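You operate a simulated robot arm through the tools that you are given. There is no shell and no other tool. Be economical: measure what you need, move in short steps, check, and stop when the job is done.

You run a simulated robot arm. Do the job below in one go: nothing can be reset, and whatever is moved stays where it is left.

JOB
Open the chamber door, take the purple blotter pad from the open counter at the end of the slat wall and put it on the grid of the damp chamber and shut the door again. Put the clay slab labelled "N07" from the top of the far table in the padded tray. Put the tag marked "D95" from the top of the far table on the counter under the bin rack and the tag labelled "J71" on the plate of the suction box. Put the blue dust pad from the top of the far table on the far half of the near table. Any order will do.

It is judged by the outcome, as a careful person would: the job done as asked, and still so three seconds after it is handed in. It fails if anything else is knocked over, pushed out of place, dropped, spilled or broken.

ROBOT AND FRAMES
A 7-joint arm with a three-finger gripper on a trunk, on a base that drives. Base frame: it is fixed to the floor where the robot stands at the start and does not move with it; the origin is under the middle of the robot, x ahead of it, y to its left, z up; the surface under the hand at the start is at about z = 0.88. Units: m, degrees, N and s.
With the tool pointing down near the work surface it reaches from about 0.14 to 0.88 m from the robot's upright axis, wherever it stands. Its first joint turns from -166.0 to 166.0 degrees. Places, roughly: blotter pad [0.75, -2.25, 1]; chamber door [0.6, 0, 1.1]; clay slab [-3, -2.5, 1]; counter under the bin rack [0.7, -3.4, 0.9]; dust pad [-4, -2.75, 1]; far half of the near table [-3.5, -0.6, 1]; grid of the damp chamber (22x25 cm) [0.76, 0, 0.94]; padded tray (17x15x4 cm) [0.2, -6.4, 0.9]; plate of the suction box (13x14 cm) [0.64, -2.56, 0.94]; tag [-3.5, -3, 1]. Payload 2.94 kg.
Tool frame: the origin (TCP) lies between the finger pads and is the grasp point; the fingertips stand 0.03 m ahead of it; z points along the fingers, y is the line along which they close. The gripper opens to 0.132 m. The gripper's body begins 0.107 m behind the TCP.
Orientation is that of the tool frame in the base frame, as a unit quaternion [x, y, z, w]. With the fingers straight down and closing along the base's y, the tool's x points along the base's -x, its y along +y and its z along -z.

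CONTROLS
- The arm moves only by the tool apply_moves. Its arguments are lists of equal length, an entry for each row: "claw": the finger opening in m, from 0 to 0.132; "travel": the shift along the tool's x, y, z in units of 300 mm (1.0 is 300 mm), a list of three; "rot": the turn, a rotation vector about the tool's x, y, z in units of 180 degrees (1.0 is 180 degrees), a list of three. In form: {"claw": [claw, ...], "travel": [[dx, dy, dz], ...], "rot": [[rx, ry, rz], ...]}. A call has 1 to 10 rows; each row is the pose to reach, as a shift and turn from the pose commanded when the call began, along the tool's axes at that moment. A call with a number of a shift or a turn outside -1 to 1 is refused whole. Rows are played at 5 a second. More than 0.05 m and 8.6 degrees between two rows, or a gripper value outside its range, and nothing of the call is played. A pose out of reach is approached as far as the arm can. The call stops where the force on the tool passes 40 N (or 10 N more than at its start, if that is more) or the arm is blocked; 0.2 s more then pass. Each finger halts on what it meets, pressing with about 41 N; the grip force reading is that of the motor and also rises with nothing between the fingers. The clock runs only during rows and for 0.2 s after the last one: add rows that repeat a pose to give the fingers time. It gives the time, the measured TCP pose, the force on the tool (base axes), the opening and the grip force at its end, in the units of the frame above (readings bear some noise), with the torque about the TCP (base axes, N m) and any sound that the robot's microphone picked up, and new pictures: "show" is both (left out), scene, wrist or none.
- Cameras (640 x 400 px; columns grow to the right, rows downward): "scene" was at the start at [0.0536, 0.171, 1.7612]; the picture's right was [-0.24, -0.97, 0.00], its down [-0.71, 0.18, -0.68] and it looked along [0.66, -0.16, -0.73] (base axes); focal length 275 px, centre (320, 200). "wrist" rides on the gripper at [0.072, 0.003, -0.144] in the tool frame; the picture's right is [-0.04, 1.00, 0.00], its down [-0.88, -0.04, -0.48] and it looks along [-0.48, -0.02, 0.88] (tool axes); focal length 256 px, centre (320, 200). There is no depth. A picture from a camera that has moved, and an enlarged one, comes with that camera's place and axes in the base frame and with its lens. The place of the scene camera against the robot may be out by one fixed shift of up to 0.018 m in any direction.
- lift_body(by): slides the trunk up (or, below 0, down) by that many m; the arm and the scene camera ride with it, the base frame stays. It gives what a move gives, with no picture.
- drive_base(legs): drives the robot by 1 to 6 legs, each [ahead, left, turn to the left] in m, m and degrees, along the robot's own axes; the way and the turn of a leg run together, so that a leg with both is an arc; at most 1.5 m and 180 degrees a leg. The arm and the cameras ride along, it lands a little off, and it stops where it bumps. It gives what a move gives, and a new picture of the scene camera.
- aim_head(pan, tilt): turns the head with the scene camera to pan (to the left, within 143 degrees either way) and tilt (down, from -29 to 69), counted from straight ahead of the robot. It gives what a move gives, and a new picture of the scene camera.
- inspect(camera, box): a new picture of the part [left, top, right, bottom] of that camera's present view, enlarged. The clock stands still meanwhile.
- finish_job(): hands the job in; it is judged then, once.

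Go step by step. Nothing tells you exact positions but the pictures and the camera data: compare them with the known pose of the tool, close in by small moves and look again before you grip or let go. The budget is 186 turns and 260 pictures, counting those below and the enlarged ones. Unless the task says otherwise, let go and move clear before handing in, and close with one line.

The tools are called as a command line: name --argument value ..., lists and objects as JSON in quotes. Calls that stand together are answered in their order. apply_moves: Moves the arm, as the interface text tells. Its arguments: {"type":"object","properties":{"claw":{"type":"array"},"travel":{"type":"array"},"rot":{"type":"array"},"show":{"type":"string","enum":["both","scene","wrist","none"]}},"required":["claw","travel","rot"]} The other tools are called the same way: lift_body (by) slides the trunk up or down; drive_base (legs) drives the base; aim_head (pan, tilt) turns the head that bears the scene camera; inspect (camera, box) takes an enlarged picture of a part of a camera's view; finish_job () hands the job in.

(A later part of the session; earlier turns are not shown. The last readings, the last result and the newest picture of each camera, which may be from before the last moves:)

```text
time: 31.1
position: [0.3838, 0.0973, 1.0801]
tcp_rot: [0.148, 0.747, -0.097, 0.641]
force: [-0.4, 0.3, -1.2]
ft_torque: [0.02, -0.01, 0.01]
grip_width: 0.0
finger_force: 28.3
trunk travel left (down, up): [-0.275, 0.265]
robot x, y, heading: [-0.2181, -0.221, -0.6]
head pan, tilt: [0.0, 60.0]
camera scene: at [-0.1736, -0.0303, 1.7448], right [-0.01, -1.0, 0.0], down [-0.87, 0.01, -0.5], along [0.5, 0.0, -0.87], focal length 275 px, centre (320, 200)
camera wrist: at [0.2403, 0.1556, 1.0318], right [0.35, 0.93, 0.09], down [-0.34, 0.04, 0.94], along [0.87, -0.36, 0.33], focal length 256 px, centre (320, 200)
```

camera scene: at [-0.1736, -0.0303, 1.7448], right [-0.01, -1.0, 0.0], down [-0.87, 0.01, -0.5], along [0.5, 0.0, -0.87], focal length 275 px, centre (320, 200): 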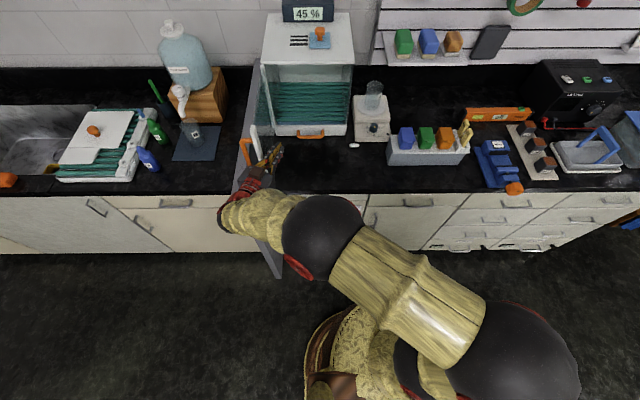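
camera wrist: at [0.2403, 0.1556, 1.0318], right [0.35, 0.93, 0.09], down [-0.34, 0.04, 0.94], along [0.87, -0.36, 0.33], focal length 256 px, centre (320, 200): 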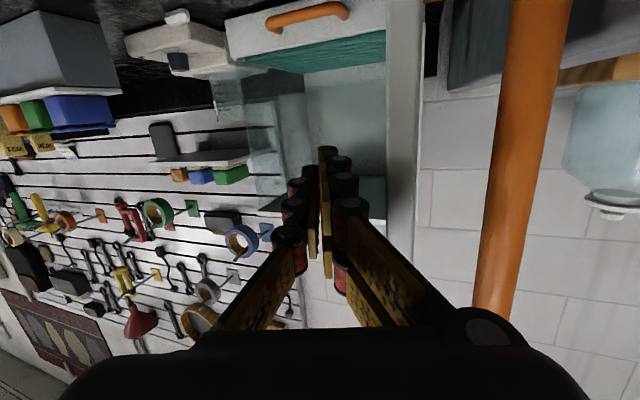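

The door now stands about 90° open with the chamber interior visible. I'll retreat right and up and turn the tool down for travelling, and look along the counter.

apply_moves --claw '[0, 0, 0.02, 0.04, 0.06, 0.06, 0.06, 0.06, 0.06]' --travel '[[0, -0.12, 0.03], [-0.03, -0.27, 0.06], [-0.09, -0.4, 0.08], [-0.16, -0.52, 0.1], [-0.23, -0.62, 0.12], [-0.3, -0.7, 0.14], [-0.37, -0.768, 0.164], [-0.435, -0.768, 0.164], [-0.435, -0.768, 0.164]]' --rot '[[0, 0, 0], [0, 0.04, 0], [0, 0.085, 0], [0, 0.13, 0], [0, 0.175, 0], [0, 0.22, 0], [0, 0.265, 0], [0, 0.31, 0], [0, 0.355, 0]]' --show "none"

aim_head --pan -65 --tilt 30

```text
time: 33.1
position: [0.3676, -0.1477, 1.1906]
tcp_rot: [0.178, 0.973, -0.004, 0.15]
force: [0.0, -0.1, -0.7]
ft_torque: [-0.01, 0.02, 0.02]
grip_width: 0.0598
finger_force: 0.1
trunk travel left (down, up): [-0.275, 0.265]
robot x, y, heading: [-0.219, -0.2212, -0.6]
head pan, tilt: [0.0, 60.0]
```

```text
time: 34.5
position: [0.3662, -0.1468, 1.1906]
tcp_rot: [0.178, 0.972, -0.004, 0.15]
force: [1.1, -0.3, -0.1]
ft_torque: [0.01, 0.0, -0.03]
grip_width: 0.0603
finger_force: 0.0
trunk travel left (down, up): [-0.275, 0.265]
robot x, y, heading: [-0.2205, -0.2186, -0.4]
head pan, tilt: [-65.0, 30.0]
camera scene: at [-0.2027, -0.1127, 1.787], right [-0.91, -0.42, 0.0], down [-0.21, 0.45, -0.87], along [0.36, -0.79, -0.5], focal length 275 px, centre (320, 200)
```

scene: 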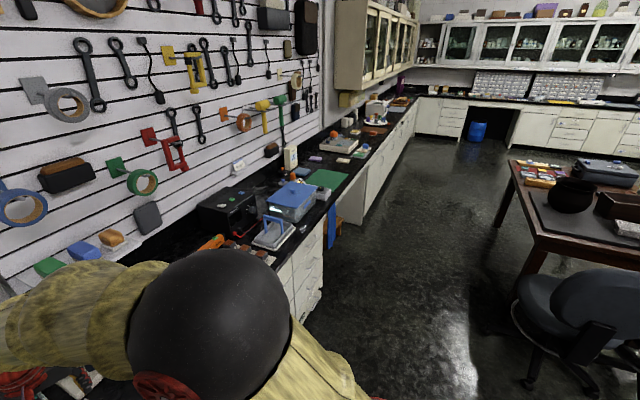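

The way along the counter is clear. I'll strafe right along it to the blotter pad.

drive_base --legs '[[0, -1.0, 0], [0, -0.95, 0]]'

aim_head --pan -15 --tilt 45

```text
time: 44.3
position: [0.338, -2.1161, 1.1923]
tcp_rot: [0.182, 0.972, -0.005, 0.15]
force: [0.1, 0.9, 0.5]
ft_torque: [0.0, 0.03, 0.03]
grip_width: 0.0602
finger_force: 0.0
trunk travel left (down, up): [-0.275, 0.265]
robot x, y, heading: [-0.2518, -2.183, -0.6]
head pan, tilt: [-65.0, 30.0]
camera scene: at [-0.2321, -2.0761, 1.787], right [-0.91, -0.41, 0.0], down [-0.2, 0.46, -0.87], along [0.35, -0.79, -0.5], focal length 275 px, centre (320, 200)
```

scene: 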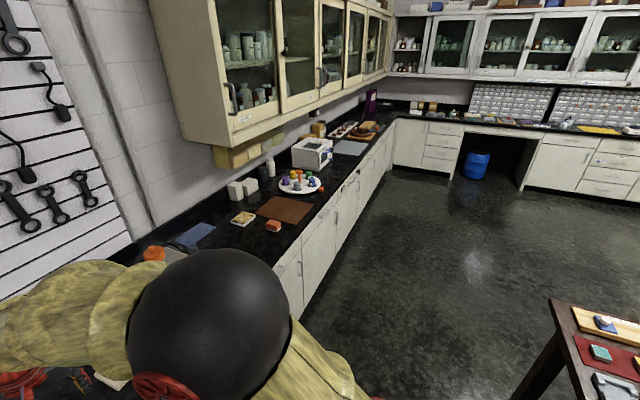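

```text
time: 45.4
position: [0.3372, -2.1156, 1.1924]
tcp_rot: [0.183, 0.972, -0.004, 0.149]
force: [0.0, -1.0, -0.3]
ft_torque: [0.0, -0.01, -0.01]
grip_width: 0.0599
finger_force: 0.0
trunk travel left (down, up): [-0.275, 0.265]
robot x, y, heading: [-0.2502, -2.1854, -1.0]
head pan, tilt: [-15.0, 45.0]
camera scene: at [-0.1908, -2.0157, 1.7644], right [-0.28, -0.96, 0.0], down [-0.68, 0.2, -0.71], along [0.68, -0.2, -0.71], focal length 275 px, centre (320, 200)
```

scene: 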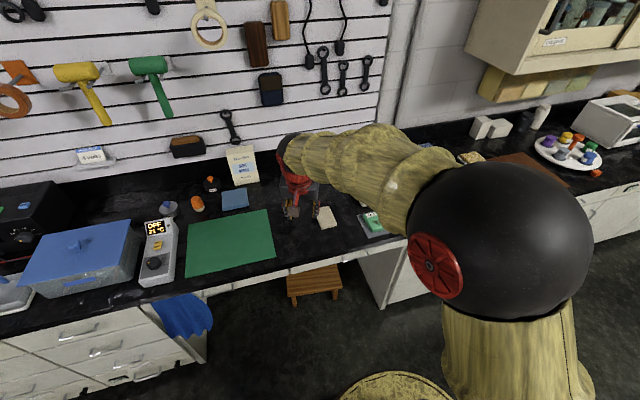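

The purple pad must be behind the arm; I'll look with the wrist camera.

inspect --camera "wrist" --box '[0, 0, 640, 400]'

inspect --camera "scene" --box '[180, 130, 440, 290]'

```text
1.00 times, centred on (320, 200) of wrist (not enlarged: the box is as wide or as high as the picture)
camera zoom: at [0.2317, -2.0785, 1.3075], right [0.39, 0.92, 0.06], down [0.63, -0.32, 0.71], along [0.67, -0.24, -0.7], focal length 256 px, centre (320, 200)
```

zoom: 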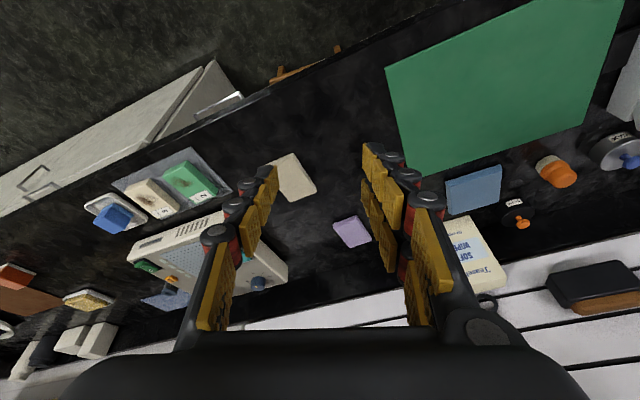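

```text
2.46 times, centred on (310, 210) of scene
camera zoom: at [-0.1908, -2.0157, 1.7644], right [-0.28, -0.96, 0.0], down [-0.68, 0.2, -0.71], along [0.68, -0.2, -0.71], focal length 676 px, centre (345, 175)
```

zoom: 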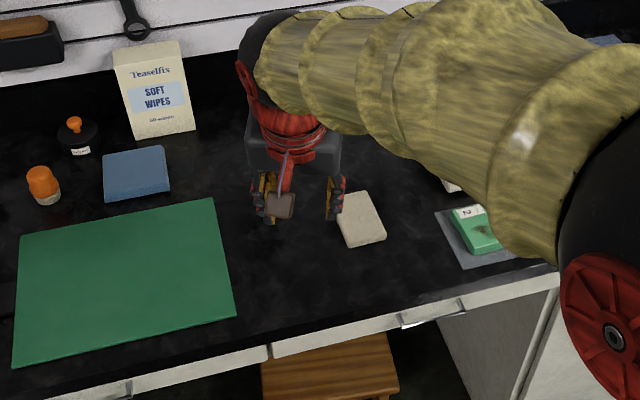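

The purple pad lies at about (0.78, -2.19), roughly 8 cm wide in y and 12 cm in x. I'll move the base closer so I can take it with a 45° tilted hand, which will also fit the chamber.

drive_base --legs '[[0.23, -0.1, 1]]'

apply_moves --claw '[0.08, 0.1, 0.11, 0.12, 0.12]' --travel '[[0, 0, 0], [0, 0, 0], [0, 0, 0], [0, 0, 0], [0, 0, 0]]' --rot '[[0, 0, -0.03], [0, -0.03, -0.06], [0, -0.07, -0.09], [0, -0.11, -0.1], [0, -0.15, -0.1]]'

```text
time: 47.3
position: [0.5677, -2.2042, 1.1905]
tcp_rot: [0.172, 0.974, -0.004, 0.149]
force: [0.3, -0.6, 0.0]
ft_torque: [0.03, 0.01, 0.02]
grip_width: 0.0601
finger_force: 0.0
trunk travel left (down, up): [-0.275, 0.265]
robot x, y, heading: [-0.0193, -2.2885, 0.3]
head pan, tilt: [-15.0, 45.0]
camera scene: at [0.0377, -2.1153, 1.7644], right [-0.25, -0.97, 0.0], down [-0.68, 0.18, -0.71], along [0.68, -0.18, -0.71], focal length 275 px, centre (320, 200)
```

scene: 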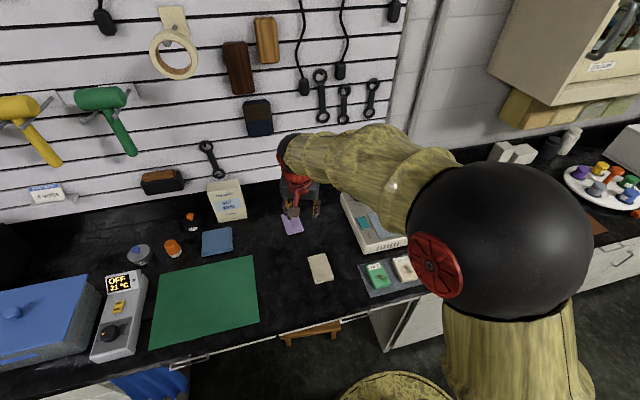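

```text
refused: row 3 steps farther than a row can; nothing moved
```

apply_moves --claw '[0.08, 0.1, 0.11, 0.12, 0.12, 0.12]' --travel '[[0, 0, 0], [0, 0, 0], [0, 0, 0], [0, 0, 0], [0, 0, 0], [0, 0, 0]]' --rot '[[0, -0.038, -0.025], [0, -0.076, -0.05], [0, -0.114, -0.075], [0, -0.152, -0.1], [0, -0.152, -0.1], [0, -0.152, -0.1]]' --show "wrist"

```text
time: 48.7
position: [0.5656, -2.2041, 1.1915]
tcp_rot: [0.014, 0.926, -0.067, 0.372]
force: [-0.6, 0.0, -1.1]
ft_torque: [-0.05, -0.01, -0.01]
grip_width: 0.12
finger_force: 0.0
trunk travel left (down, up): [-0.275, 0.265]
robot x, y, heading: [-0.0185, -2.2858, 0.2]
head pan, tilt: [-15.0, 45.0]
camera wrist: at [0.4146, -2.1837, 1.2436], right [0.11, 0.99, -0.08], down [0.3, 0.05, 0.95], along [0.95, -0.13, -0.3], focal length 256 px, centre (320, 200)
```

wrist: 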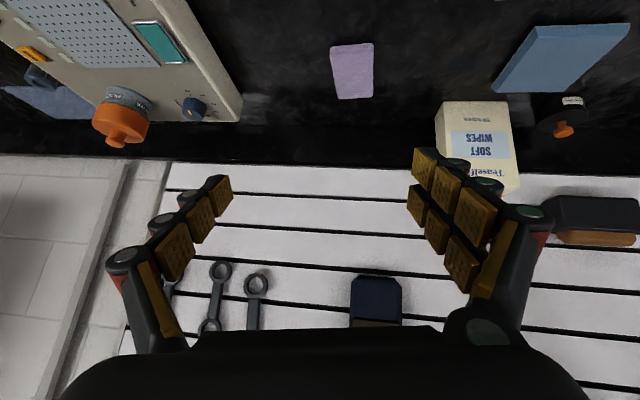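

The pad's centre is at about (0.785, -2.195), turned about 4° left. I'll line up the hand with it and come down to a hover.

apply_moves --claw '[0.11, 0.11, 0.11, 0.11, 0.11, 0.11]' --travel '[[0.023, 0.02, 0.13], [0.046, 0.041, 0.262], [0.069, 0.062, 0.393], [0.091, 0.082, 0.525], [0.114, 0.103, 0.656], [0.137, 0.123, 0.787]]' --rot '[[-0.02, 0, -0.0085], [-0.04, 0, -0.017], [-0.06, 0, -0.0255], [-0.06, 0, -0.0255], [-0.06, 0, -0.0255], [-0.06, 0, -0.0255]]'

```text
time: 50.1
position: [0.7049, -2.2012, 0.9881]
tcp_rot: [-0.059, 0.928, 0.005, 0.368]
force: [0.1, 0.8, 0.8]
ft_torque: [-0.03, 0.09, 0.0]
grip_width: 0.1097
finger_force: 0.0
trunk travel left (down, up): [-0.275, 0.265]
robot x, y, heading: [-0.0143, -2.2845, 0.3]
head pan, tilt: [-15.0, 45.0]
camera scene: at [0.0378, -2.1149, 1.7643], right [-0.25, -0.97, 0.0], down [-0.68, 0.18, -0.71], along [0.68, -0.18, -0.71], focal length 275 px, centre (320, 200)
camera wrist: at [0.5524, -2.2133, 1.0429], right [-0.08, 1.0, 0.0], down [0.31, 0.03, 0.95], along [0.95, 0.08, -0.31], focal length 256 px, centre (320, 200)
```

scene: 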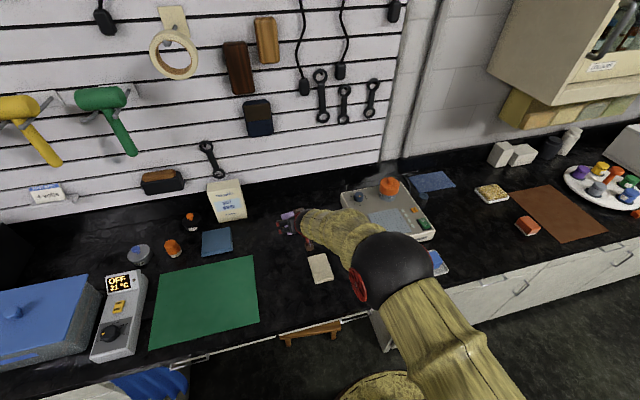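
wrist: 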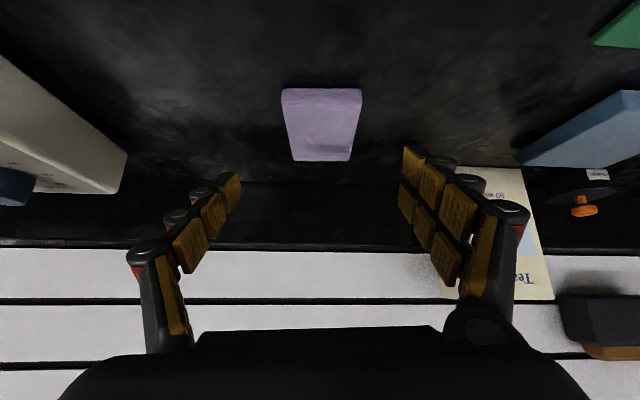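

The pad is centred between the fingers. I'll slide down along the tool axis and pinch it at its middle.

apply_moves --claw '[0.1, 0.1, 0.1, 0.1, 0.07, 0.04, 0.03, 0.03, 0.03, 0.03]' --travel '[[0.01, 0.003, 0.12], [0.022, 0.003, 0.24], [0.034, 0.003, 0.335], [0.034, 0.003, 0.335], [0.034, 0.003, 0.335], [0.034, 0.003, 0.335], [0.034, 0.003, 0.335], [0.034, 0.003, 0.335], [0.034, 0.003, 0.335], [0.034, 0.003, 0.335]]' --rot '[[0, 0, 0], [0, 0, 0], [0, 0, 0], [0, 0, 0], [0, 0, 0], [0, 0, 0], [0, 0, 0], [0, 0, 0], [0, 0, 0], [0, 0, 0]]' --show "wrist"

```text
time: 52.3
position: [0.7649, -2.1926, 0.9164]
tcp_rot: [-0.06, 0.926, 0.006, 0.373]
force: [-2.1, 18.1, 31.5]
ft_torque: [1.65, 0.0, 0.03]
grip_width: 0.0697
finger_force: 38.4
trunk travel left (down, up): [-0.275, 0.265]
robot x, y, heading: [-0.0172, -2.2847, 0.2]
head pan, tilt: [-15.0, 45.0]
camera wrist: at [0.6127, -2.206, 0.9701], right [-0.08, 1.0, 0.0], down [0.3, 0.03, 0.95], along [0.95, 0.08, -0.31], focal length 256 px, centre (320, 200)
```

wrist: 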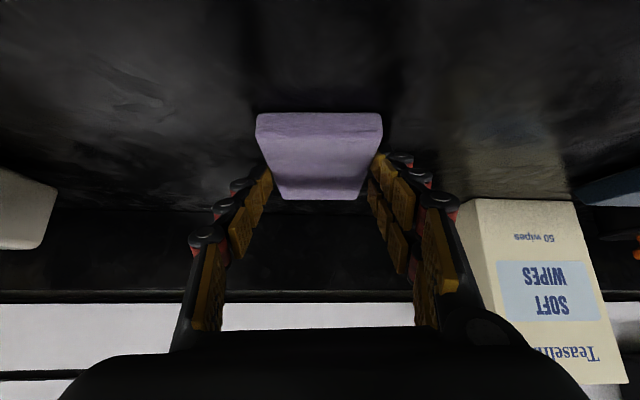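

The pad is gripped (7 cm). I'll lift straight up and check.

apply_moves --claw '[0.03, 0.03, 0.03, 0.03, 0.03]' --travel '[[-0.05, 0, -0.053], [-0.14, 0, -0.149], [-0.229, 0, -0.243], [-0.3, 0, -0.32], [-0.37, 0, -0.39]]' --rot '[[0, 0, 0], [0, 0, 0], [0, 0, 0], [0, 0, 0], [0, 0, 0]]'

```text
time: 53.5
position: [0.7654, -2.1885, 1.0708]
tcp_rot: [-0.06, 0.928, 0.006, 0.367]
force: [-0.2, 0.9, -0.8]
ft_torque: [-0.01, -0.03, 0.01]
grip_width: 0.0691
finger_force: 41.0
trunk travel left (down, up): [-0.275, 0.265]
robot x, y, heading: [-0.0181, -2.2856, 0.5]
head pan, tilt: [-15.0, 45.0]
camera scene: at [0.0366, -2.115, 1.7644], right [-0.25, -0.97, 0.0], down [-0.68, 0.18, -0.71], along [0.68, -0.18, -0.71], focal length 275 px, centre (320, 200)
camera wrist: at [0.6135, -2.2024, 1.1262], right [-0.08, 1.0, 0.0], down [0.31, 0.03, 0.95], along [0.95, 0.08, -0.32], focal length 256 px, centre (320, 200)
```

scene: 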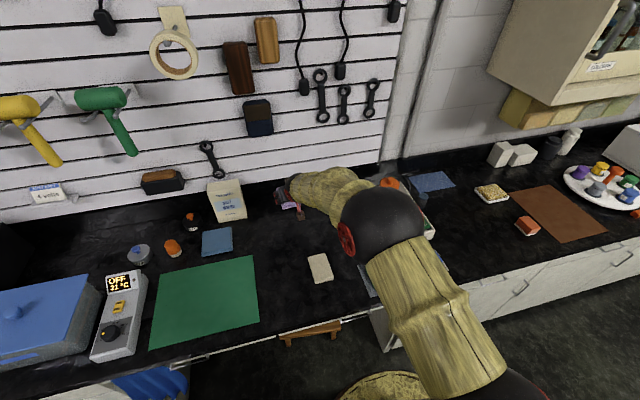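
wrist: 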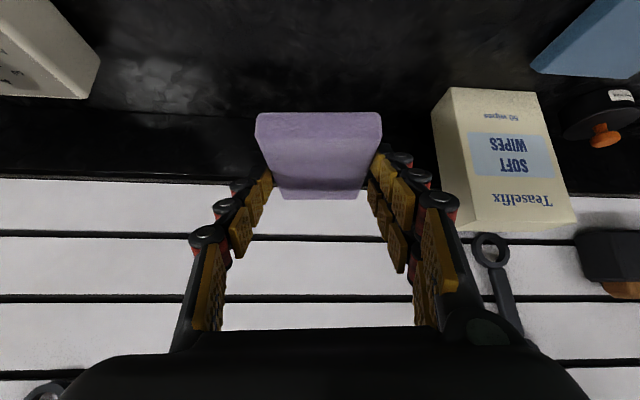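

The pad is held level. I'll back off and drive back to the chamber.

drive_base --legs '[[-0.5, 0, 0], [0, 1.1, 0], [0, 1.08, 0]]'

aim_head --pan 0 --tilt 45

```text
time: 58.8
position: [0.2624, -1.7602, 1.0698]
tcp_rot: [-0.087, 0.925, 0.017, 0.369]
force: [-0.8, -1.4, -0.6]
ft_torque: [0.03, 0.02, 0.05]
grip_width: 0.0688
finger_force: 40.8
trunk travel left (down, up): [-0.275, 0.265]
robot x, y, heading: [-0.5132, -1.9015, 3.5]
head pan, tilt: [-15.0, 45.0]
stopped in leg 2: the robot was blocked; the commanded pose is now the measured one
camera scene: at [-0.4695, -1.7316, 1.7645], right [-0.2, -0.98, 0.0], down [-0.69, 0.14, -0.71], along [0.69, -0.14, -0.71], focal length 275 px, centre (320, 200)
```

scene: 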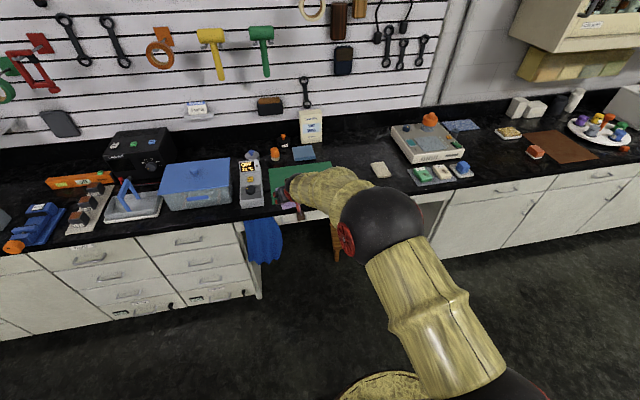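

```text
time: 59.6
position: [0.2625, -1.7594, 1.0709]
tcp_rot: [-0.087, 0.926, 0.017, 0.368]
force: [-0.1, 0.0, -0.6]
ft_torque: [0.01, -0.01, -0.02]
grip_width: 0.0689
finger_force: 40.9
trunk travel left (down, up): [-0.275, 0.265]
robot x, y, heading: [-0.5169, -1.9055, 3.9]
head pan, tilt: [0.0, 45.0]
camera scene: at [-0.4678, -1.7094, 1.7644], right [0.06, -1.0, 0.0], down [-0.71, -0.05, -0.71], along [0.71, 0.04, -0.71], focal length 275 px, centre (320, 200)
```

scene: 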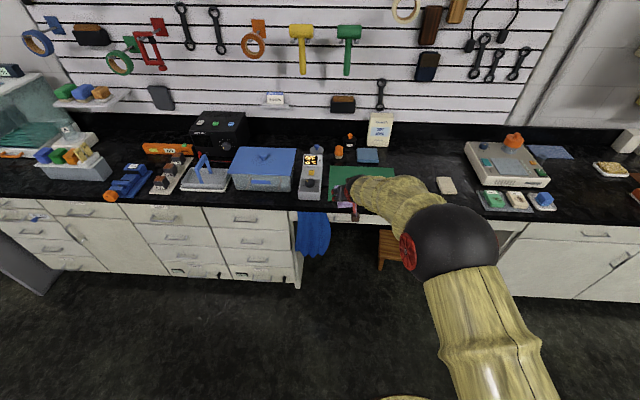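

The base bumped into something on its left. I'll look that way.

aim_head --pan 95 --tilt 45

aim_head --pan 130 --tilt 30

```text
time: 61.3
position: [0.2631, -1.7594, 1.0715]
tcp_rot: [-0.087, 0.925, 0.017, 0.369]
force: [0.6, -0.5, 0.3]
ft_torque: [0.0, 0.0, 0.01]
grip_width: 0.0687
finger_force: 41.0
trunk travel left (down, up): [-0.275, 0.265]
robot x, y, heading: [-0.5112, -1.9045, 4.1]
head pan, tilt: [95.0, 45.0]
camera scene: at [-0.5612, -1.6342, 1.7644], right [0.99, 0.15, 0.0], down [0.11, -0.7, -0.71], along [-0.11, 0.7, -0.71], focal length 275 px, centre (320, 200)
```

scene: 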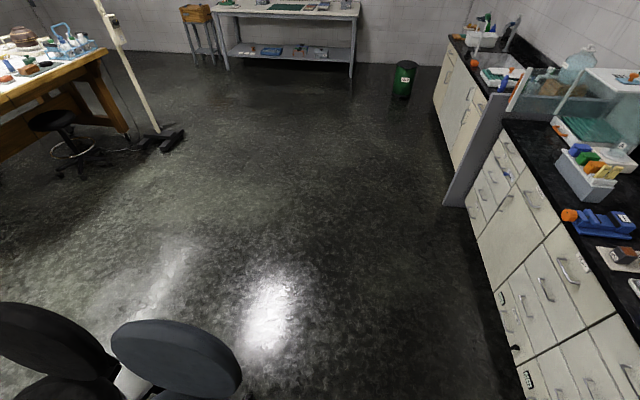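

```text
time: 62.3
position: [0.2626, -1.7583, 1.0714]
tcp_rot: [-0.086, 0.925, 0.016, 0.369]
force: [-0.7, 0.4, 0.2]
ft_torque: [-0.01, -0.01, -0.02]
grip_width: 0.0683
finger_force: 40.9
trunk travel left (down, up): [-0.275, 0.265]
robot x, y, heading: [-0.5127, -1.9034, 3.9]
head pan, tilt: [130.0, 30.0]
camera scene: at [-0.6114, -1.6492, 1.787], right [0.72, 0.69, 0.0], down [0.35, -0.36, -0.87], along [-0.6, 0.63, -0.5], focal length 275 px, centre (320, 200)
```

scene: 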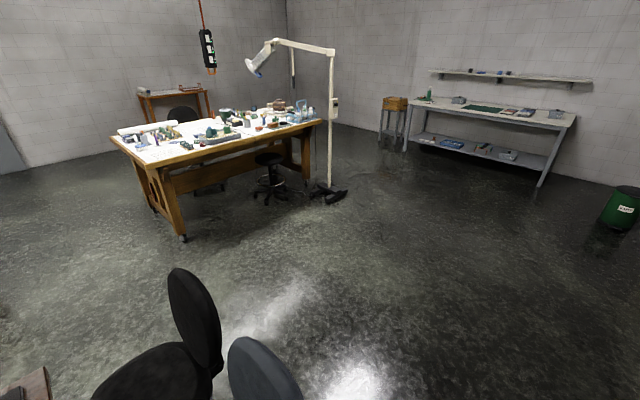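

A pair of chairs stands just behind-left. I'll raise the trunk, move forward to the lane I used before, and strafe back along the counter.

lift_body --by 0.2

drive_base --legs '[[0.26, 0.02, -4], [0, 1.0, 0], [0, 0.72, 0]]'

aim_head --pan 0 --tilt 50

```text
time: 64.5
position: [0.2629, -1.7594, 1.2696]
tcp_rot: [-0.087, 0.925, 0.016, 0.368]
force: [0.8, 0.9, 0.1]
ft_torque: [0.02, 0.01, -0.02]
grip_width: 0.0685
finger_force: 40.9
trunk travel left (down, up): [-0.475, 0.065]
robot x, y, heading: [-0.5121, -1.905, 3.7]
head pan, tilt: [130.0, 30.0]
```

```text
time: 74.7
position: [0.5603, -0.0848, 1.2708]
tcp_rot: [-0.049, 0.928, 0.002, 0.368]
force: [0.1, 0.3, -0.7]
ft_torque: [-0.03, 0.01, 0.0]
grip_width: 0.0684
finger_force: 41.1
trunk travel left (down, up): [-0.475, 0.065]
robot x, y, heading: [-0.2251, -0.1629, -1.1]
head pan, tilt: [130.0, 30.0]
camera scene: at [-0.3016, 0.0981, 1.9869], right [0.78, 0.63, 0.0], down [0.31, -0.39, -0.87], along [-0.54, 0.67, -0.5], focal length 275 px, centre (320, 200)
```

scene: 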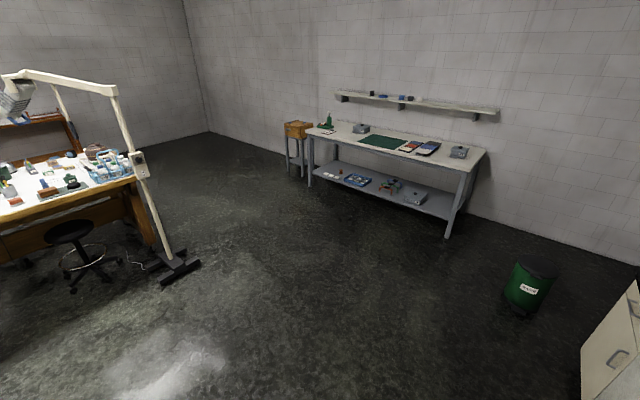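

```text
time: 76.8
position: [0.5604, -0.0849, 1.2715]
tcp_rot: [-0.049, 0.928, 0.002, 0.368]
force: [-0.2, -0.6, 0.2]
ft_torque: [-0.01, 0.03, -0.04]
grip_width: 0.0685
finger_force: 41.0
trunk travel left (down, up): [-0.475, 0.065]
robot x, y, heading: [-0.2256, -0.1651, -1.2]
head pan, tilt: [0.0, 50.0]
camera scene: at [-0.1677, 0.0255, 1.9575], right [-0.02, -1.0, 0.0], down [-0.77, 0.01, -0.64], along [0.64, -0.01, -0.77], focal length 275 px, centre (320, 200)
```

scene: 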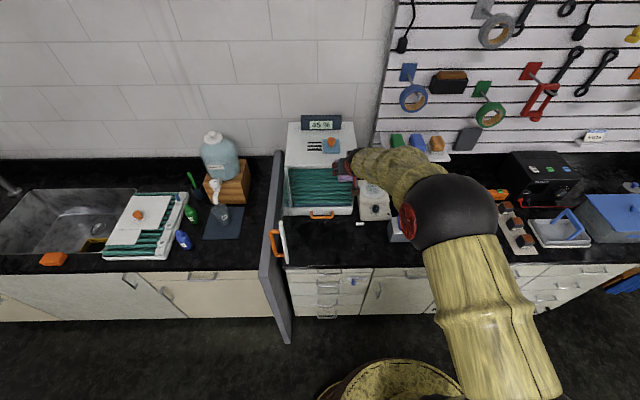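

I'm at the chamber. I'll back off, centre on the opening, then lower so the pad can enter at the right height.

drive_base --legs '[[-0.2, 0.09, 1]]'

lift_body --by -0.265

apply_moves --claw '[0.03]' --travel '[[0, 0, 0]]' --rot '[[0, 0, 0]]'

```text
time: 78.5
position: [0.3575, 0.0215, 1.2725]
tcp_rot: [-0.06, 0.928, 0.006, 0.369]
force: [-0.7, 0.2, -0.3]
ft_torque: [-0.02, -0.01, -0.04]
grip_width: 0.0686
finger_force: 40.8
trunk travel left (down, up): [-0.475, 0.065]
robot x, y, heading: [-0.4266, -0.077, 0.3]
head pan, tilt: [0.0, 50.0]
camera scene: at [-0.3733, 0.1172, 1.9574], right [0.0, -1.0, 0.0], down [-0.77, 0.0, -0.64], along [0.64, 0.0, -0.77], focal length 275 px, centre (320, 200)
```

scene: 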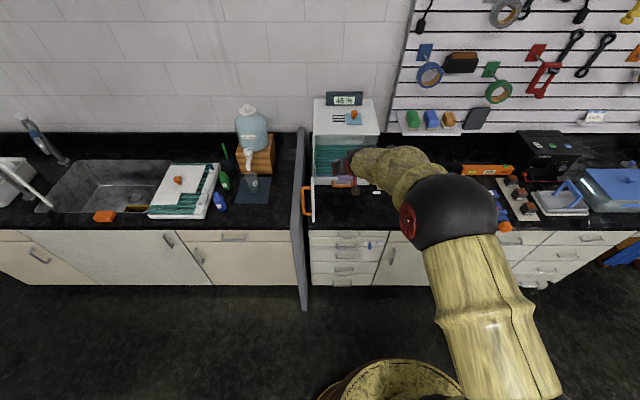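

```text
time: 81.2
position: [0.3596, 0.0211, 1.0054]
tcp_rot: [-0.06, 0.928, 0.006, 0.369]
force: [0.4, 0.5, -0.6]
ft_torque: [0.02, 0.01, -0.02]
grip_width: 0.0685
finger_force: 41.1
trunk travel left (down, up): [-0.21, 0.33]
robot x, y, heading: [-0.4248, -0.0768, 0.2]
head pan, tilt: [0.0, 50.0]
```

```text
time: 81.6
position: [0.3595, 0.0226, 1.0053]
tcp_rot: [-0.06, 0.928, 0.006, 0.369]
force: [0.3, -0.5, -0.7]
ft_torque: [0.02, 0.01, -0.02]
grip_width: 0.0685
finger_force: 41.1
trunk travel left (down, up): [-0.21, 0.33]
robot x, y, heading: [-0.4255, -0.074, -0.1]
head pan, tilt: [0.0, 50.0]
camera scene: at [-0.3713, 0.1163, 1.6925], right [0.0, -1.0, 0.0], down [-0.77, 0.0, -0.64], along [0.64, 0.0, -0.77], focal length 275 px, centre (320, 200)
camera wrist: at [0.2074, 0.0086, 1.0612], right [-0.08, 1.0, 0.0], down [0.31, 0.03, 0.95], along [0.95, 0.08, -0.31], focal length 256 px, centre (320, 200)
```

scene: 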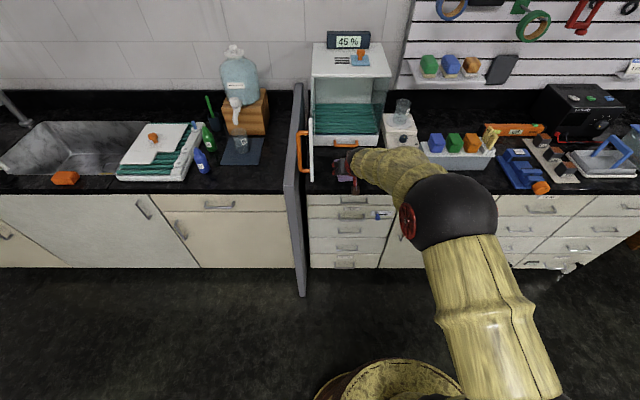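
wrist: 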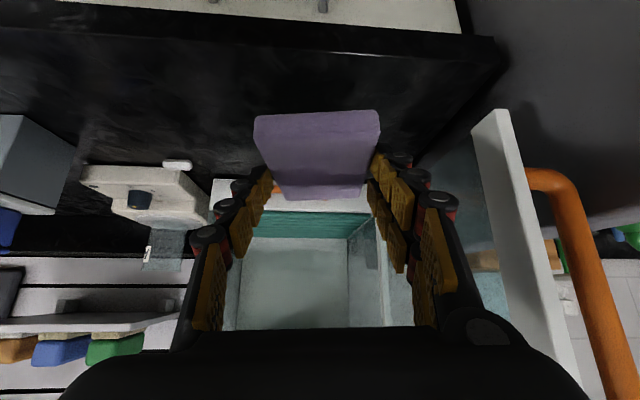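

The chamber opening is about y -0.14 to 0.13 with the sill at z≈0.943, and the pad is above it. I'll drive forward 0.27 m and shift slightly right.

drive_base --legs '[[0.27, -0.025, 0]]'

inspect --camera "wrist" --box '[0, 0, 640, 400]'

```text
time: 83.4
position: [0.621, -0.002, 1.0065]
tcp_rot: [-0.06, 0.928, 0.006, 0.369]
force: [0.0, 0.5, -0.8]
ft_torque: [0.0, 0.0, -0.02]
grip_width: 0.0686
finger_force: 41.1
trunk travel left (down, up): [-0.21, 0.33]
robot x, y, heading: [-0.1645, -0.1011, 0.1]
head pan, tilt: [0.0, 50.0]
camera scene: at [-0.109, 0.0923, 1.6924], right [0.0, -1.0, 0.0], down [-0.77, 0.0, -0.64], along [0.64, 0.0, -0.77], focal length 275 px, centre (320, 200)
```

scene: 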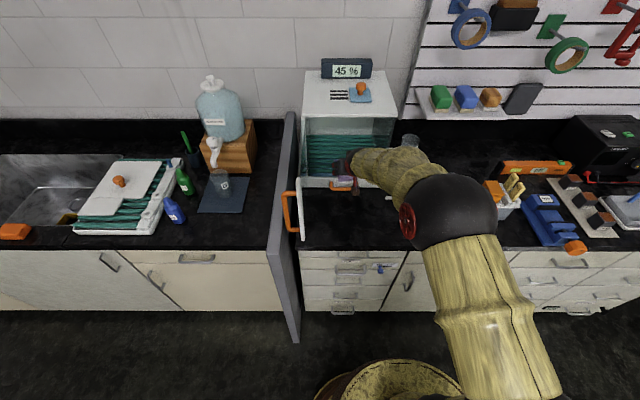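

```text
1.00 times, centred on (320, 200) of wrist (not enlarged: the box is as wide or as high as the picture)
camera zoom: at [0.4696, -0.0149, 1.0608], right [-0.08, 1.0, 0.0], down [0.31, 0.03, 0.95], along [0.95, 0.08, -0.31], focal length 256 px, centre (320, 200)
```

zoom: 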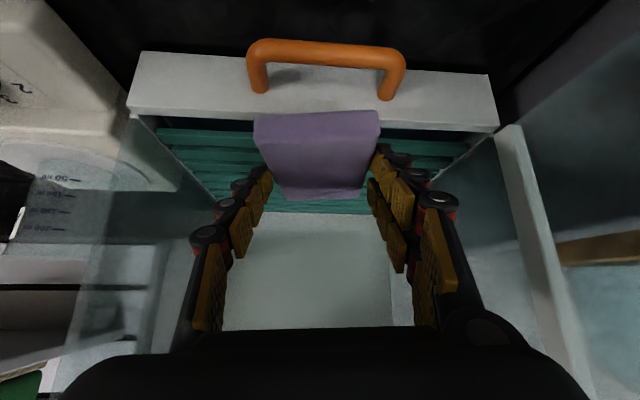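

The pad is entering centrally. I'll push it in 11 cm with the arm, then lower gently.

apply_moves --claw '[0.03, 0.03, 0.03, 0.03, 0.03]' --travel '[[-0.093, -0.01, 0.088], [-0.186, -0.02, 0.175], [-0.279, -0.03, 0.263], [-0.245, -0.03, 0.299], [-0.22, -0.03, 0.326]]' --rot '[[0, 0, 0], [0, 0, 0], [0, 0, 0], [0, 0, 0], [0, 0, 0]]'

```text
time: 84.6
position: [0.738, 0.0014, 0.9821]
tcp_rot: [-0.06, 0.928, 0.005, 0.368]
force: [0.1, 0.5, -0.4]
ft_torque: [0.01, -0.01, -0.02]
grip_width: 0.0685
finger_force: 41.1
trunk travel left (down, up): [-0.21, 0.33]
robot x, y, heading: [-0.1595, -0.0981, -0.0]
head pan, tilt: [0.0, 50.0]
camera scene: at [-0.1094, 0.0923, 1.6925], right [0.0, -1.0, 0.0], down [-0.77, 0.0, -0.64], along [0.64, 0.0, -0.77], focal length 275 px, centre (320, 200)
camera wrist: at [0.5856, -0.0118, 1.0365], right [-0.08, 1.0, 0.0], down [0.31, 0.03, 0.95], along [0.95, 0.08, -0.31], focal length 256 px, centre (320, 200)
```

scene: 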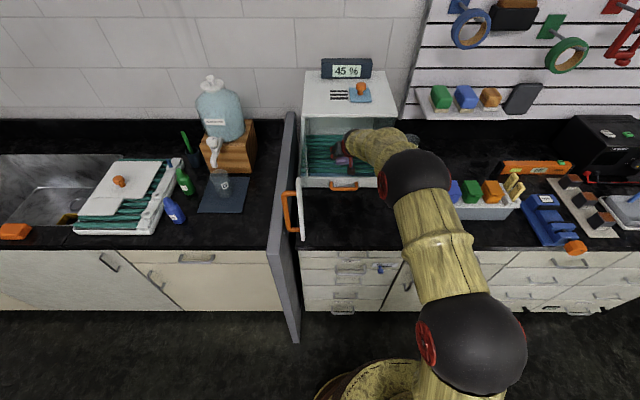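
wrist: 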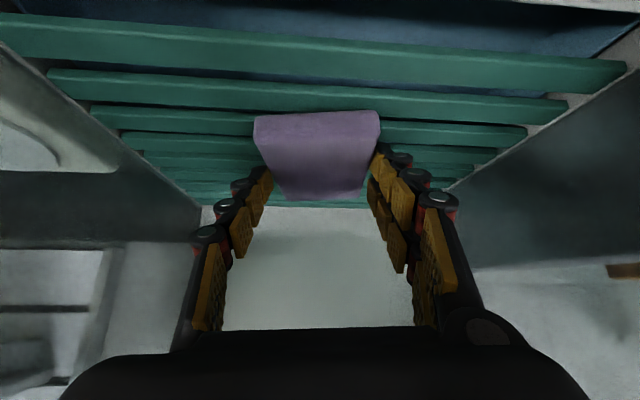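

apply_moves --claw '[0.03, 0.03, 0.03]' --travel '[[0.011, 0, 0.012], [0.023, 0, 0.024], [0.034, 0, 0.036]]' --rot '[[0, 0, 0], [0, 0, 0], [0, 0, 0]]' --show "none"

```text
time: 85.4
position: [0.7382, 0.0014, 0.9768]
tcp_rot: [-0.06, 0.924, 0.007, 0.377]
force: [-4.8, 0.0, 36.9]
ft_torque: [1.32, 0.29, 0.11]
grip_width: 0.0685
finger_force: 41.0
trunk travel left (down, up): [-0.21, 0.33]
robot x, y, heading: [-0.1642, -0.1023, 0.3]
head pan, tilt: [0.0, 50.0]
```

Contact with the grid. I'll open and back straight out.

apply_moves --claw '[0.05, 0.08, 0.1, 0.1, 0.1, 0.1, 0.1, 0.1]' --travel '[[-0.01, 0, -0.01], [-0.017, 0, -0.018], [-0.017, 0, -0.018], [-0.017, 0, -0.018], [-0.06, 0, -0.07], [0.03, 0, -0.16], [0.12, 0, -0.25], [0.21, 0.0, -0.34]]' --rot '[[0, 0, 0], [0, 0, 0], [0, 0, 0], [0, 0, 0], [0, 0, 0], [0, 0, 0], [0, 0, 0], [0, 0, 0]]'

```text
time: 87.2
position: [0.6216, -0.0125, 0.9958]
tcp_rot: [-0.06, 0.928, 0.006, 0.368]
force: [-0.4, 0.0, 0.7]
ft_torque: [0.0, 0.02, -0.02]
grip_width: 0.1001
finger_force: 0.4
trunk travel left (down, up): [-0.21, 0.33]
robot x, y, heading: [-0.1647, -0.0984, 0.4]
head pan, tilt: [0.0, 50.0]
camera scene: at [-0.1097, 0.0922, 1.6925], right [0.0, -1.0, 0.0], down [-0.77, 0.0, -0.64], along [0.64, 0.0, -0.77], focal length 275 px, centre (320, 200)
camera wrist: at [0.4691, -0.025, 1.052], right [-0.08, 1.0, 0.0], down [0.31, 0.03, 0.95], along [0.95, 0.08, -0.31], focal length 256 px, centre (320, 200)
```

scene: 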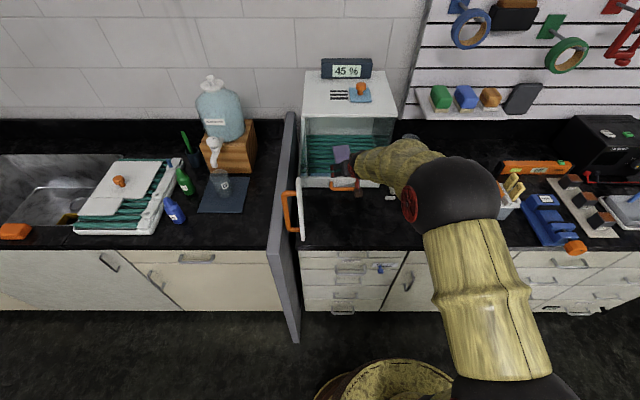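
wrist: 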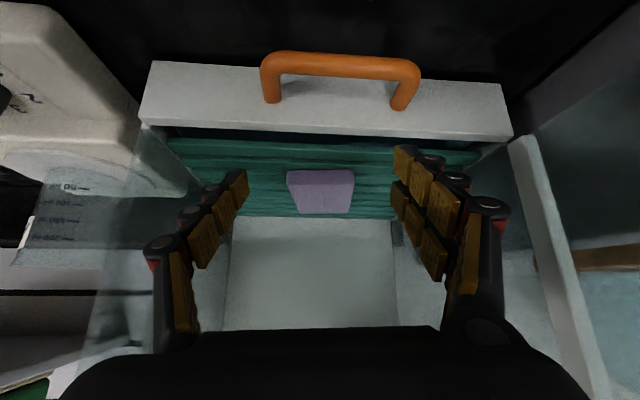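

The pad sits flat on the grid. Now I'll back out of the opening, close the fingers, point the tool down and rise so I can push the door shut from its outer side.

apply_moves --claw '[0.1, 0.08, 0.06, 0.04, 0.02, 0, 0]' --travel '[[0.1, 0.01, -0.09], [0.2, 0.02, -0.18], [0.3, 0.03, -0.275], [0.4, 0.04, -0.37], [0.35, 0.043, -0.48], [0.3, 0.046, -0.59], [0.257, 0.05, -0.7]]' --rot '[[0, 0, 0], [0, 0.041, 0], [0, 0.082, 0], [0, 0.123, 0], [0, 0.164, 0], [0, 0.205, 0], [0, 0.246, 0]]'

```text
time: 88.8
position: [0.4223, -0.0168, 1.0946]
tcp_rot: [-0.058, 0.998, -0.017, -0.009]
force: [-0.5, -0.4, -0.2]
ft_torque: [-0.01, 0.02, 0.01]
grip_width: 0.0114
finger_force: 1.3
trunk travel left (down, up): [-0.21, 0.33]
robot x, y, heading: [-0.1605, -0.0944, 0.3]
head pan, tilt: [0.0, 50.0]
camera scene: at [-0.1094, 0.0923, 1.6924], right [0.0, -1.0, 0.0], down [-0.77, 0.0, -0.64], along [0.64, 0.0, -0.77], focal length 275 px, centre (320, 200)
camera wrist: at [0.351, -0.0168, 1.2399], right [-0.07, 1.0, -0.03], down [0.89, 0.08, 0.46], along [0.46, 0.0, -0.89], focal length 256 px, centre (320, 200)
```

scene: 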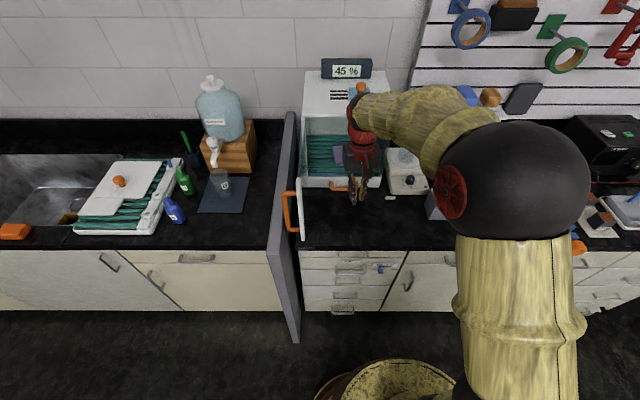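
wrist: 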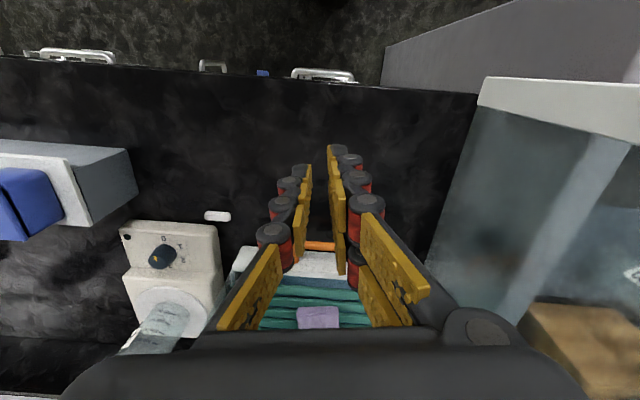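

The door's free edge is at about (0.35, 0.14). I'll rise over it, cross to its outer side and turn the fingers parallel to the door.

apply_moves --claw '[0, 0, 0, 0, 0, 0, 0, 0, 0, 0]' --travel '[[0, 0, -0.16], [0, 0, -0.32], [0, 0, -0.48], [-0.016, 0.14, -0.5], [-0.033, 0.28, -0.5], [-0.05, 0.43, -0.5], [-0.066, 0.57, -0.5], [-0.083, 0.71, -0.5], [-0.083, 0.71, -0.5], [-0.083, 0.71, -0.5]]' --rot '[[0, 0, 0.045], [0, 0, 0.09], [0, 0, 0.135], [0, 0, 0.18], [0, 0, 0.225], [0, 0, 0.27], [0, 0, 0.315], [0, 0, 0.36], [0, 0, 0.405], [0, 0, 0.45]]'

```text
time: 91.0
position: [0.4239, 0.2029, 1.2385]
tcp_rot: [0.606, 0.796, -0.018, 0.006]
force: [-0.2, -1.1, -0.8]
ft_torque: [0.01, -0.03, 0.01]
grip_width: 0.0002
finger_force: 28.6
trunk travel left (down, up): [-0.21, 0.33]
robot x, y, heading: [-0.1657, -0.1008, 0.3]
head pan, tilt: [0.0, 50.0]
camera scene: at [-0.1094, 0.0921, 1.6925], right [0.0, -1.0, 0.0], down [-0.77, 0.0, -0.64], along [0.64, 0.0, -0.77], focal length 275 px, centre (320, 200)
camera wrist: at [0.4072, 0.2777, 1.3794], right [0.97, 0.23, -0.02], down [0.21, -0.84, 0.5], along [0.09, -0.49, -0.86], focal length 256 px, centre (320, 200)
```

scene: 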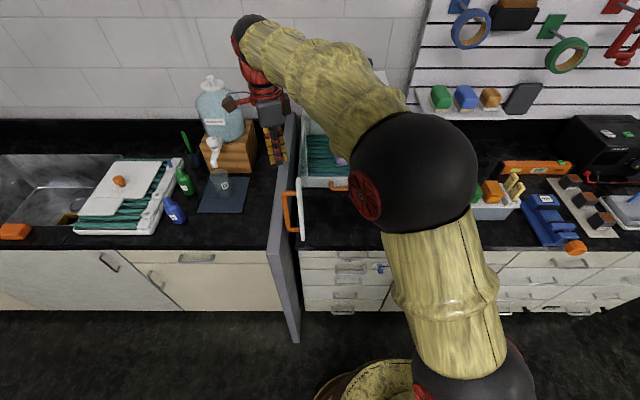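
wrist: 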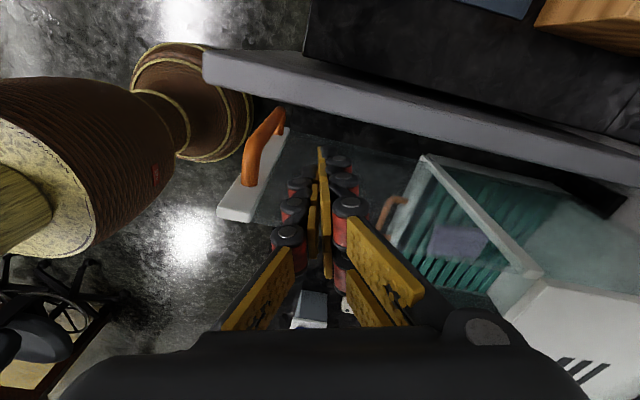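

The fingers hover just outside the door, between it and the partition. I'll lower them, still above the partition top.

apply_moves --claw '[0, 0, 0, 0]' --travel '[[0, 0, 0.15], [0, 0, 0.3], [0, 0, 0.42], [0, 0, 0.44]]' --rot '[[0, 0, 0.04], [0, 0, 0.08], [0, 0, 0.085], [0, 0, 0.085]]' --show "wrist"

```text
time: 92.0
position: [0.4195, 0.199, 1.1056]
tcp_rot: [0.705, 0.709, -0.017, 0.007]
force: [0.5, 0.0, -0.6]
ft_torque: [-0.03, 0.03, 0.02]
grip_width: 0.0
finger_force: 28.4
trunk travel left (down, up): [-0.21, 0.33]
robot x, y, heading: [-0.1636, -0.0999, 0.4]
head pan, tilt: [0.0, 50.0]
camera wrist: at [0.423, 0.2753, 1.2469], right [1.0, -0.04, -0.01], down [-0.03, -0.86, 0.51], along [-0.03, -0.51, -0.86], focal length 256 px, centre (320, 200)
```

wrist: 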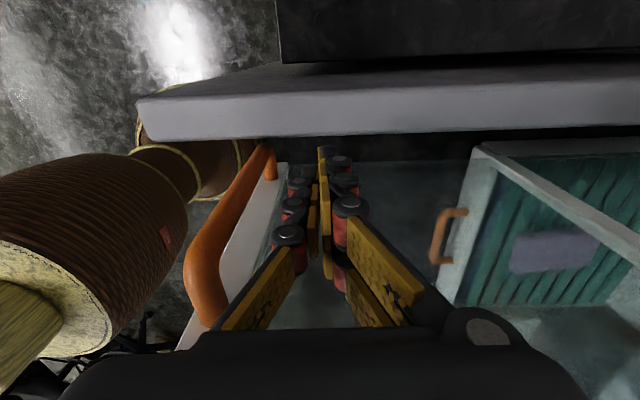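

The fingers are outside the glass with the handle to one side. I'll sweep the door closed along its arc, turning with it.

apply_moves --claw '[0, 0, 0, 0, 0, 0, 0, 0, 0, 0]' --travel '[[-0.11, 0, 0], [-0.213, 0, 0], [-0.32, 0.013, 0], [-0.425, 0.043, 0], [-0.52, 0.087, 0], [-0.606, 0.142, 0], [-0.684, 0.208, 0], [-0.752, 0.285, 0], [-0.809, 0.372, 0], [-0.853, 0.465, 0]]' --rot '[[0, 0, -0.01], [0, 0, -0.05], [0, 0, -0.095], [0, 0, -0.14], [0, 0, -0.185], [0, 0, -0.23], [0, 0, -0.275], [0, 0, -0.32], [0, 0, -0.365], [0, 0, -0.41]]'

```text
time: 94.2
position: [0.5634, -0.0537, 1.1124]
tcp_rot: [0.137, 0.99, -0.019, -0.005]
force: [-0.1, 0.0, -0.5]
ft_torque: [0.03, 0.01, 0.0]
grip_width: 0.0
finger_force: 28.6
trunk travel left (down, up): [-0.21, 0.33]
robot x, y, heading: [-0.1631, -0.0985, 0.4]
head pan, tilt: [0.0, 50.0]
camera scene: at [-0.1087, 0.0922, 1.6924], right [0.0, -1.0, 0.0], down [-0.77, 0.0, -0.64], along [0.64, 0.0, -0.77], focal length 275 px, centre (320, 200)
camera wrist: at [0.4956, -0.0277, 1.2559], right [0.31, 0.95, -0.04], down [0.84, -0.26, 0.47], along [0.44, -0.18, -0.88], focal length 256 px, centre (320, 200)
```

scene: 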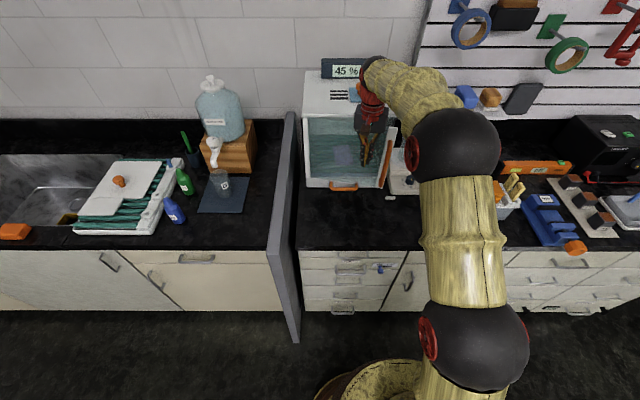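
wrist: 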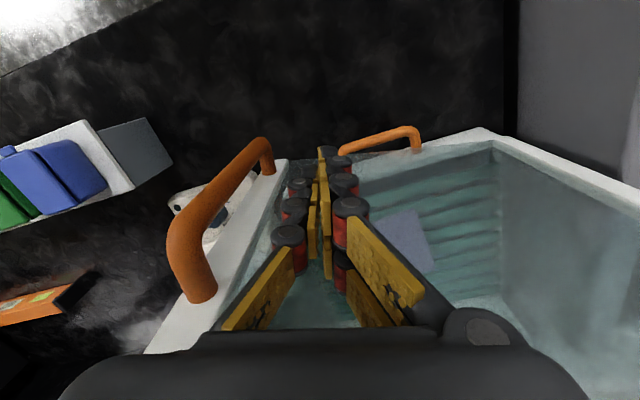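

The door is nearly shut; I'll push the last few centimetres until it meets resistance.

apply_moves --claw '[0, 0, 0, 0]' --travel '[[-0.088, -0.017, 0], [-0.15, -0.01, 0], [-0.2, -0.008, 0], [-0.26, 0.007, 0]]' --rot '[[0, 0, -0.04], [0, 0, -0.07], [0, 0, -0.07], [0, 0, -0.07]]'

```text
time: 95.1
position: [0.6109, -0.0732, 1.1138]
tcp_rot: [0.026, 0.999, -0.017, -0.013]
force: [-36.9, -1.5, 8.3]
ft_torque: [0.25, -3.72, 1.02]
grip_width: 0.0002
finger_force: 28.8
trunk travel left (down, up): [-0.21, 0.33]
robot x, y, heading: [-0.161, -0.1013, 0.5]
head pan, tilt: [0.0, 50.0]
stopped in row 4: the force on the tool passed its limit at 61 N (the readings are from after the stop); the commanded pose is now the measured one
camera scene: at [-0.1163, 0.0921, 1.6928], right [0.01, -1.0, 0.0], down [-0.76, 0.0, -0.65], along [0.65, 0.0, -0.76], focal length 275 px, centre (320, 200)
camera wrist: at [0.5411, -0.0617, 1.2596], right [0.09, 0.99, -0.04], down [0.89, -0.07, 0.45], along [0.45, -0.08, -0.89], focal length 256 px, centre (320, 200)
```

scene: 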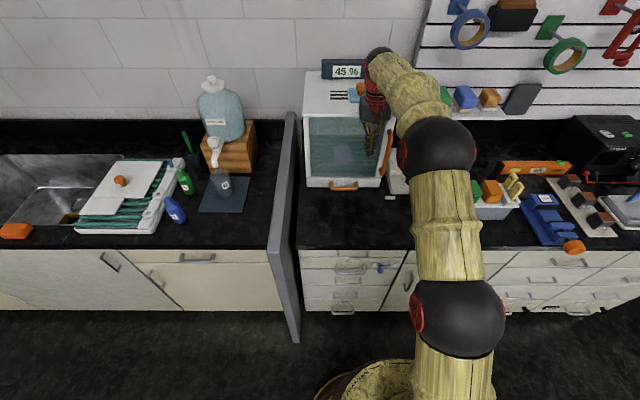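
wrist: 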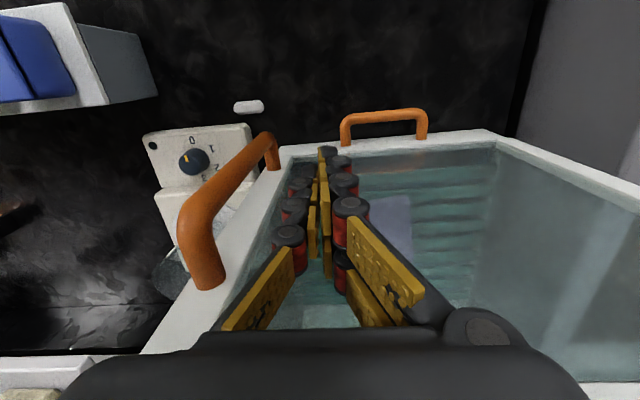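

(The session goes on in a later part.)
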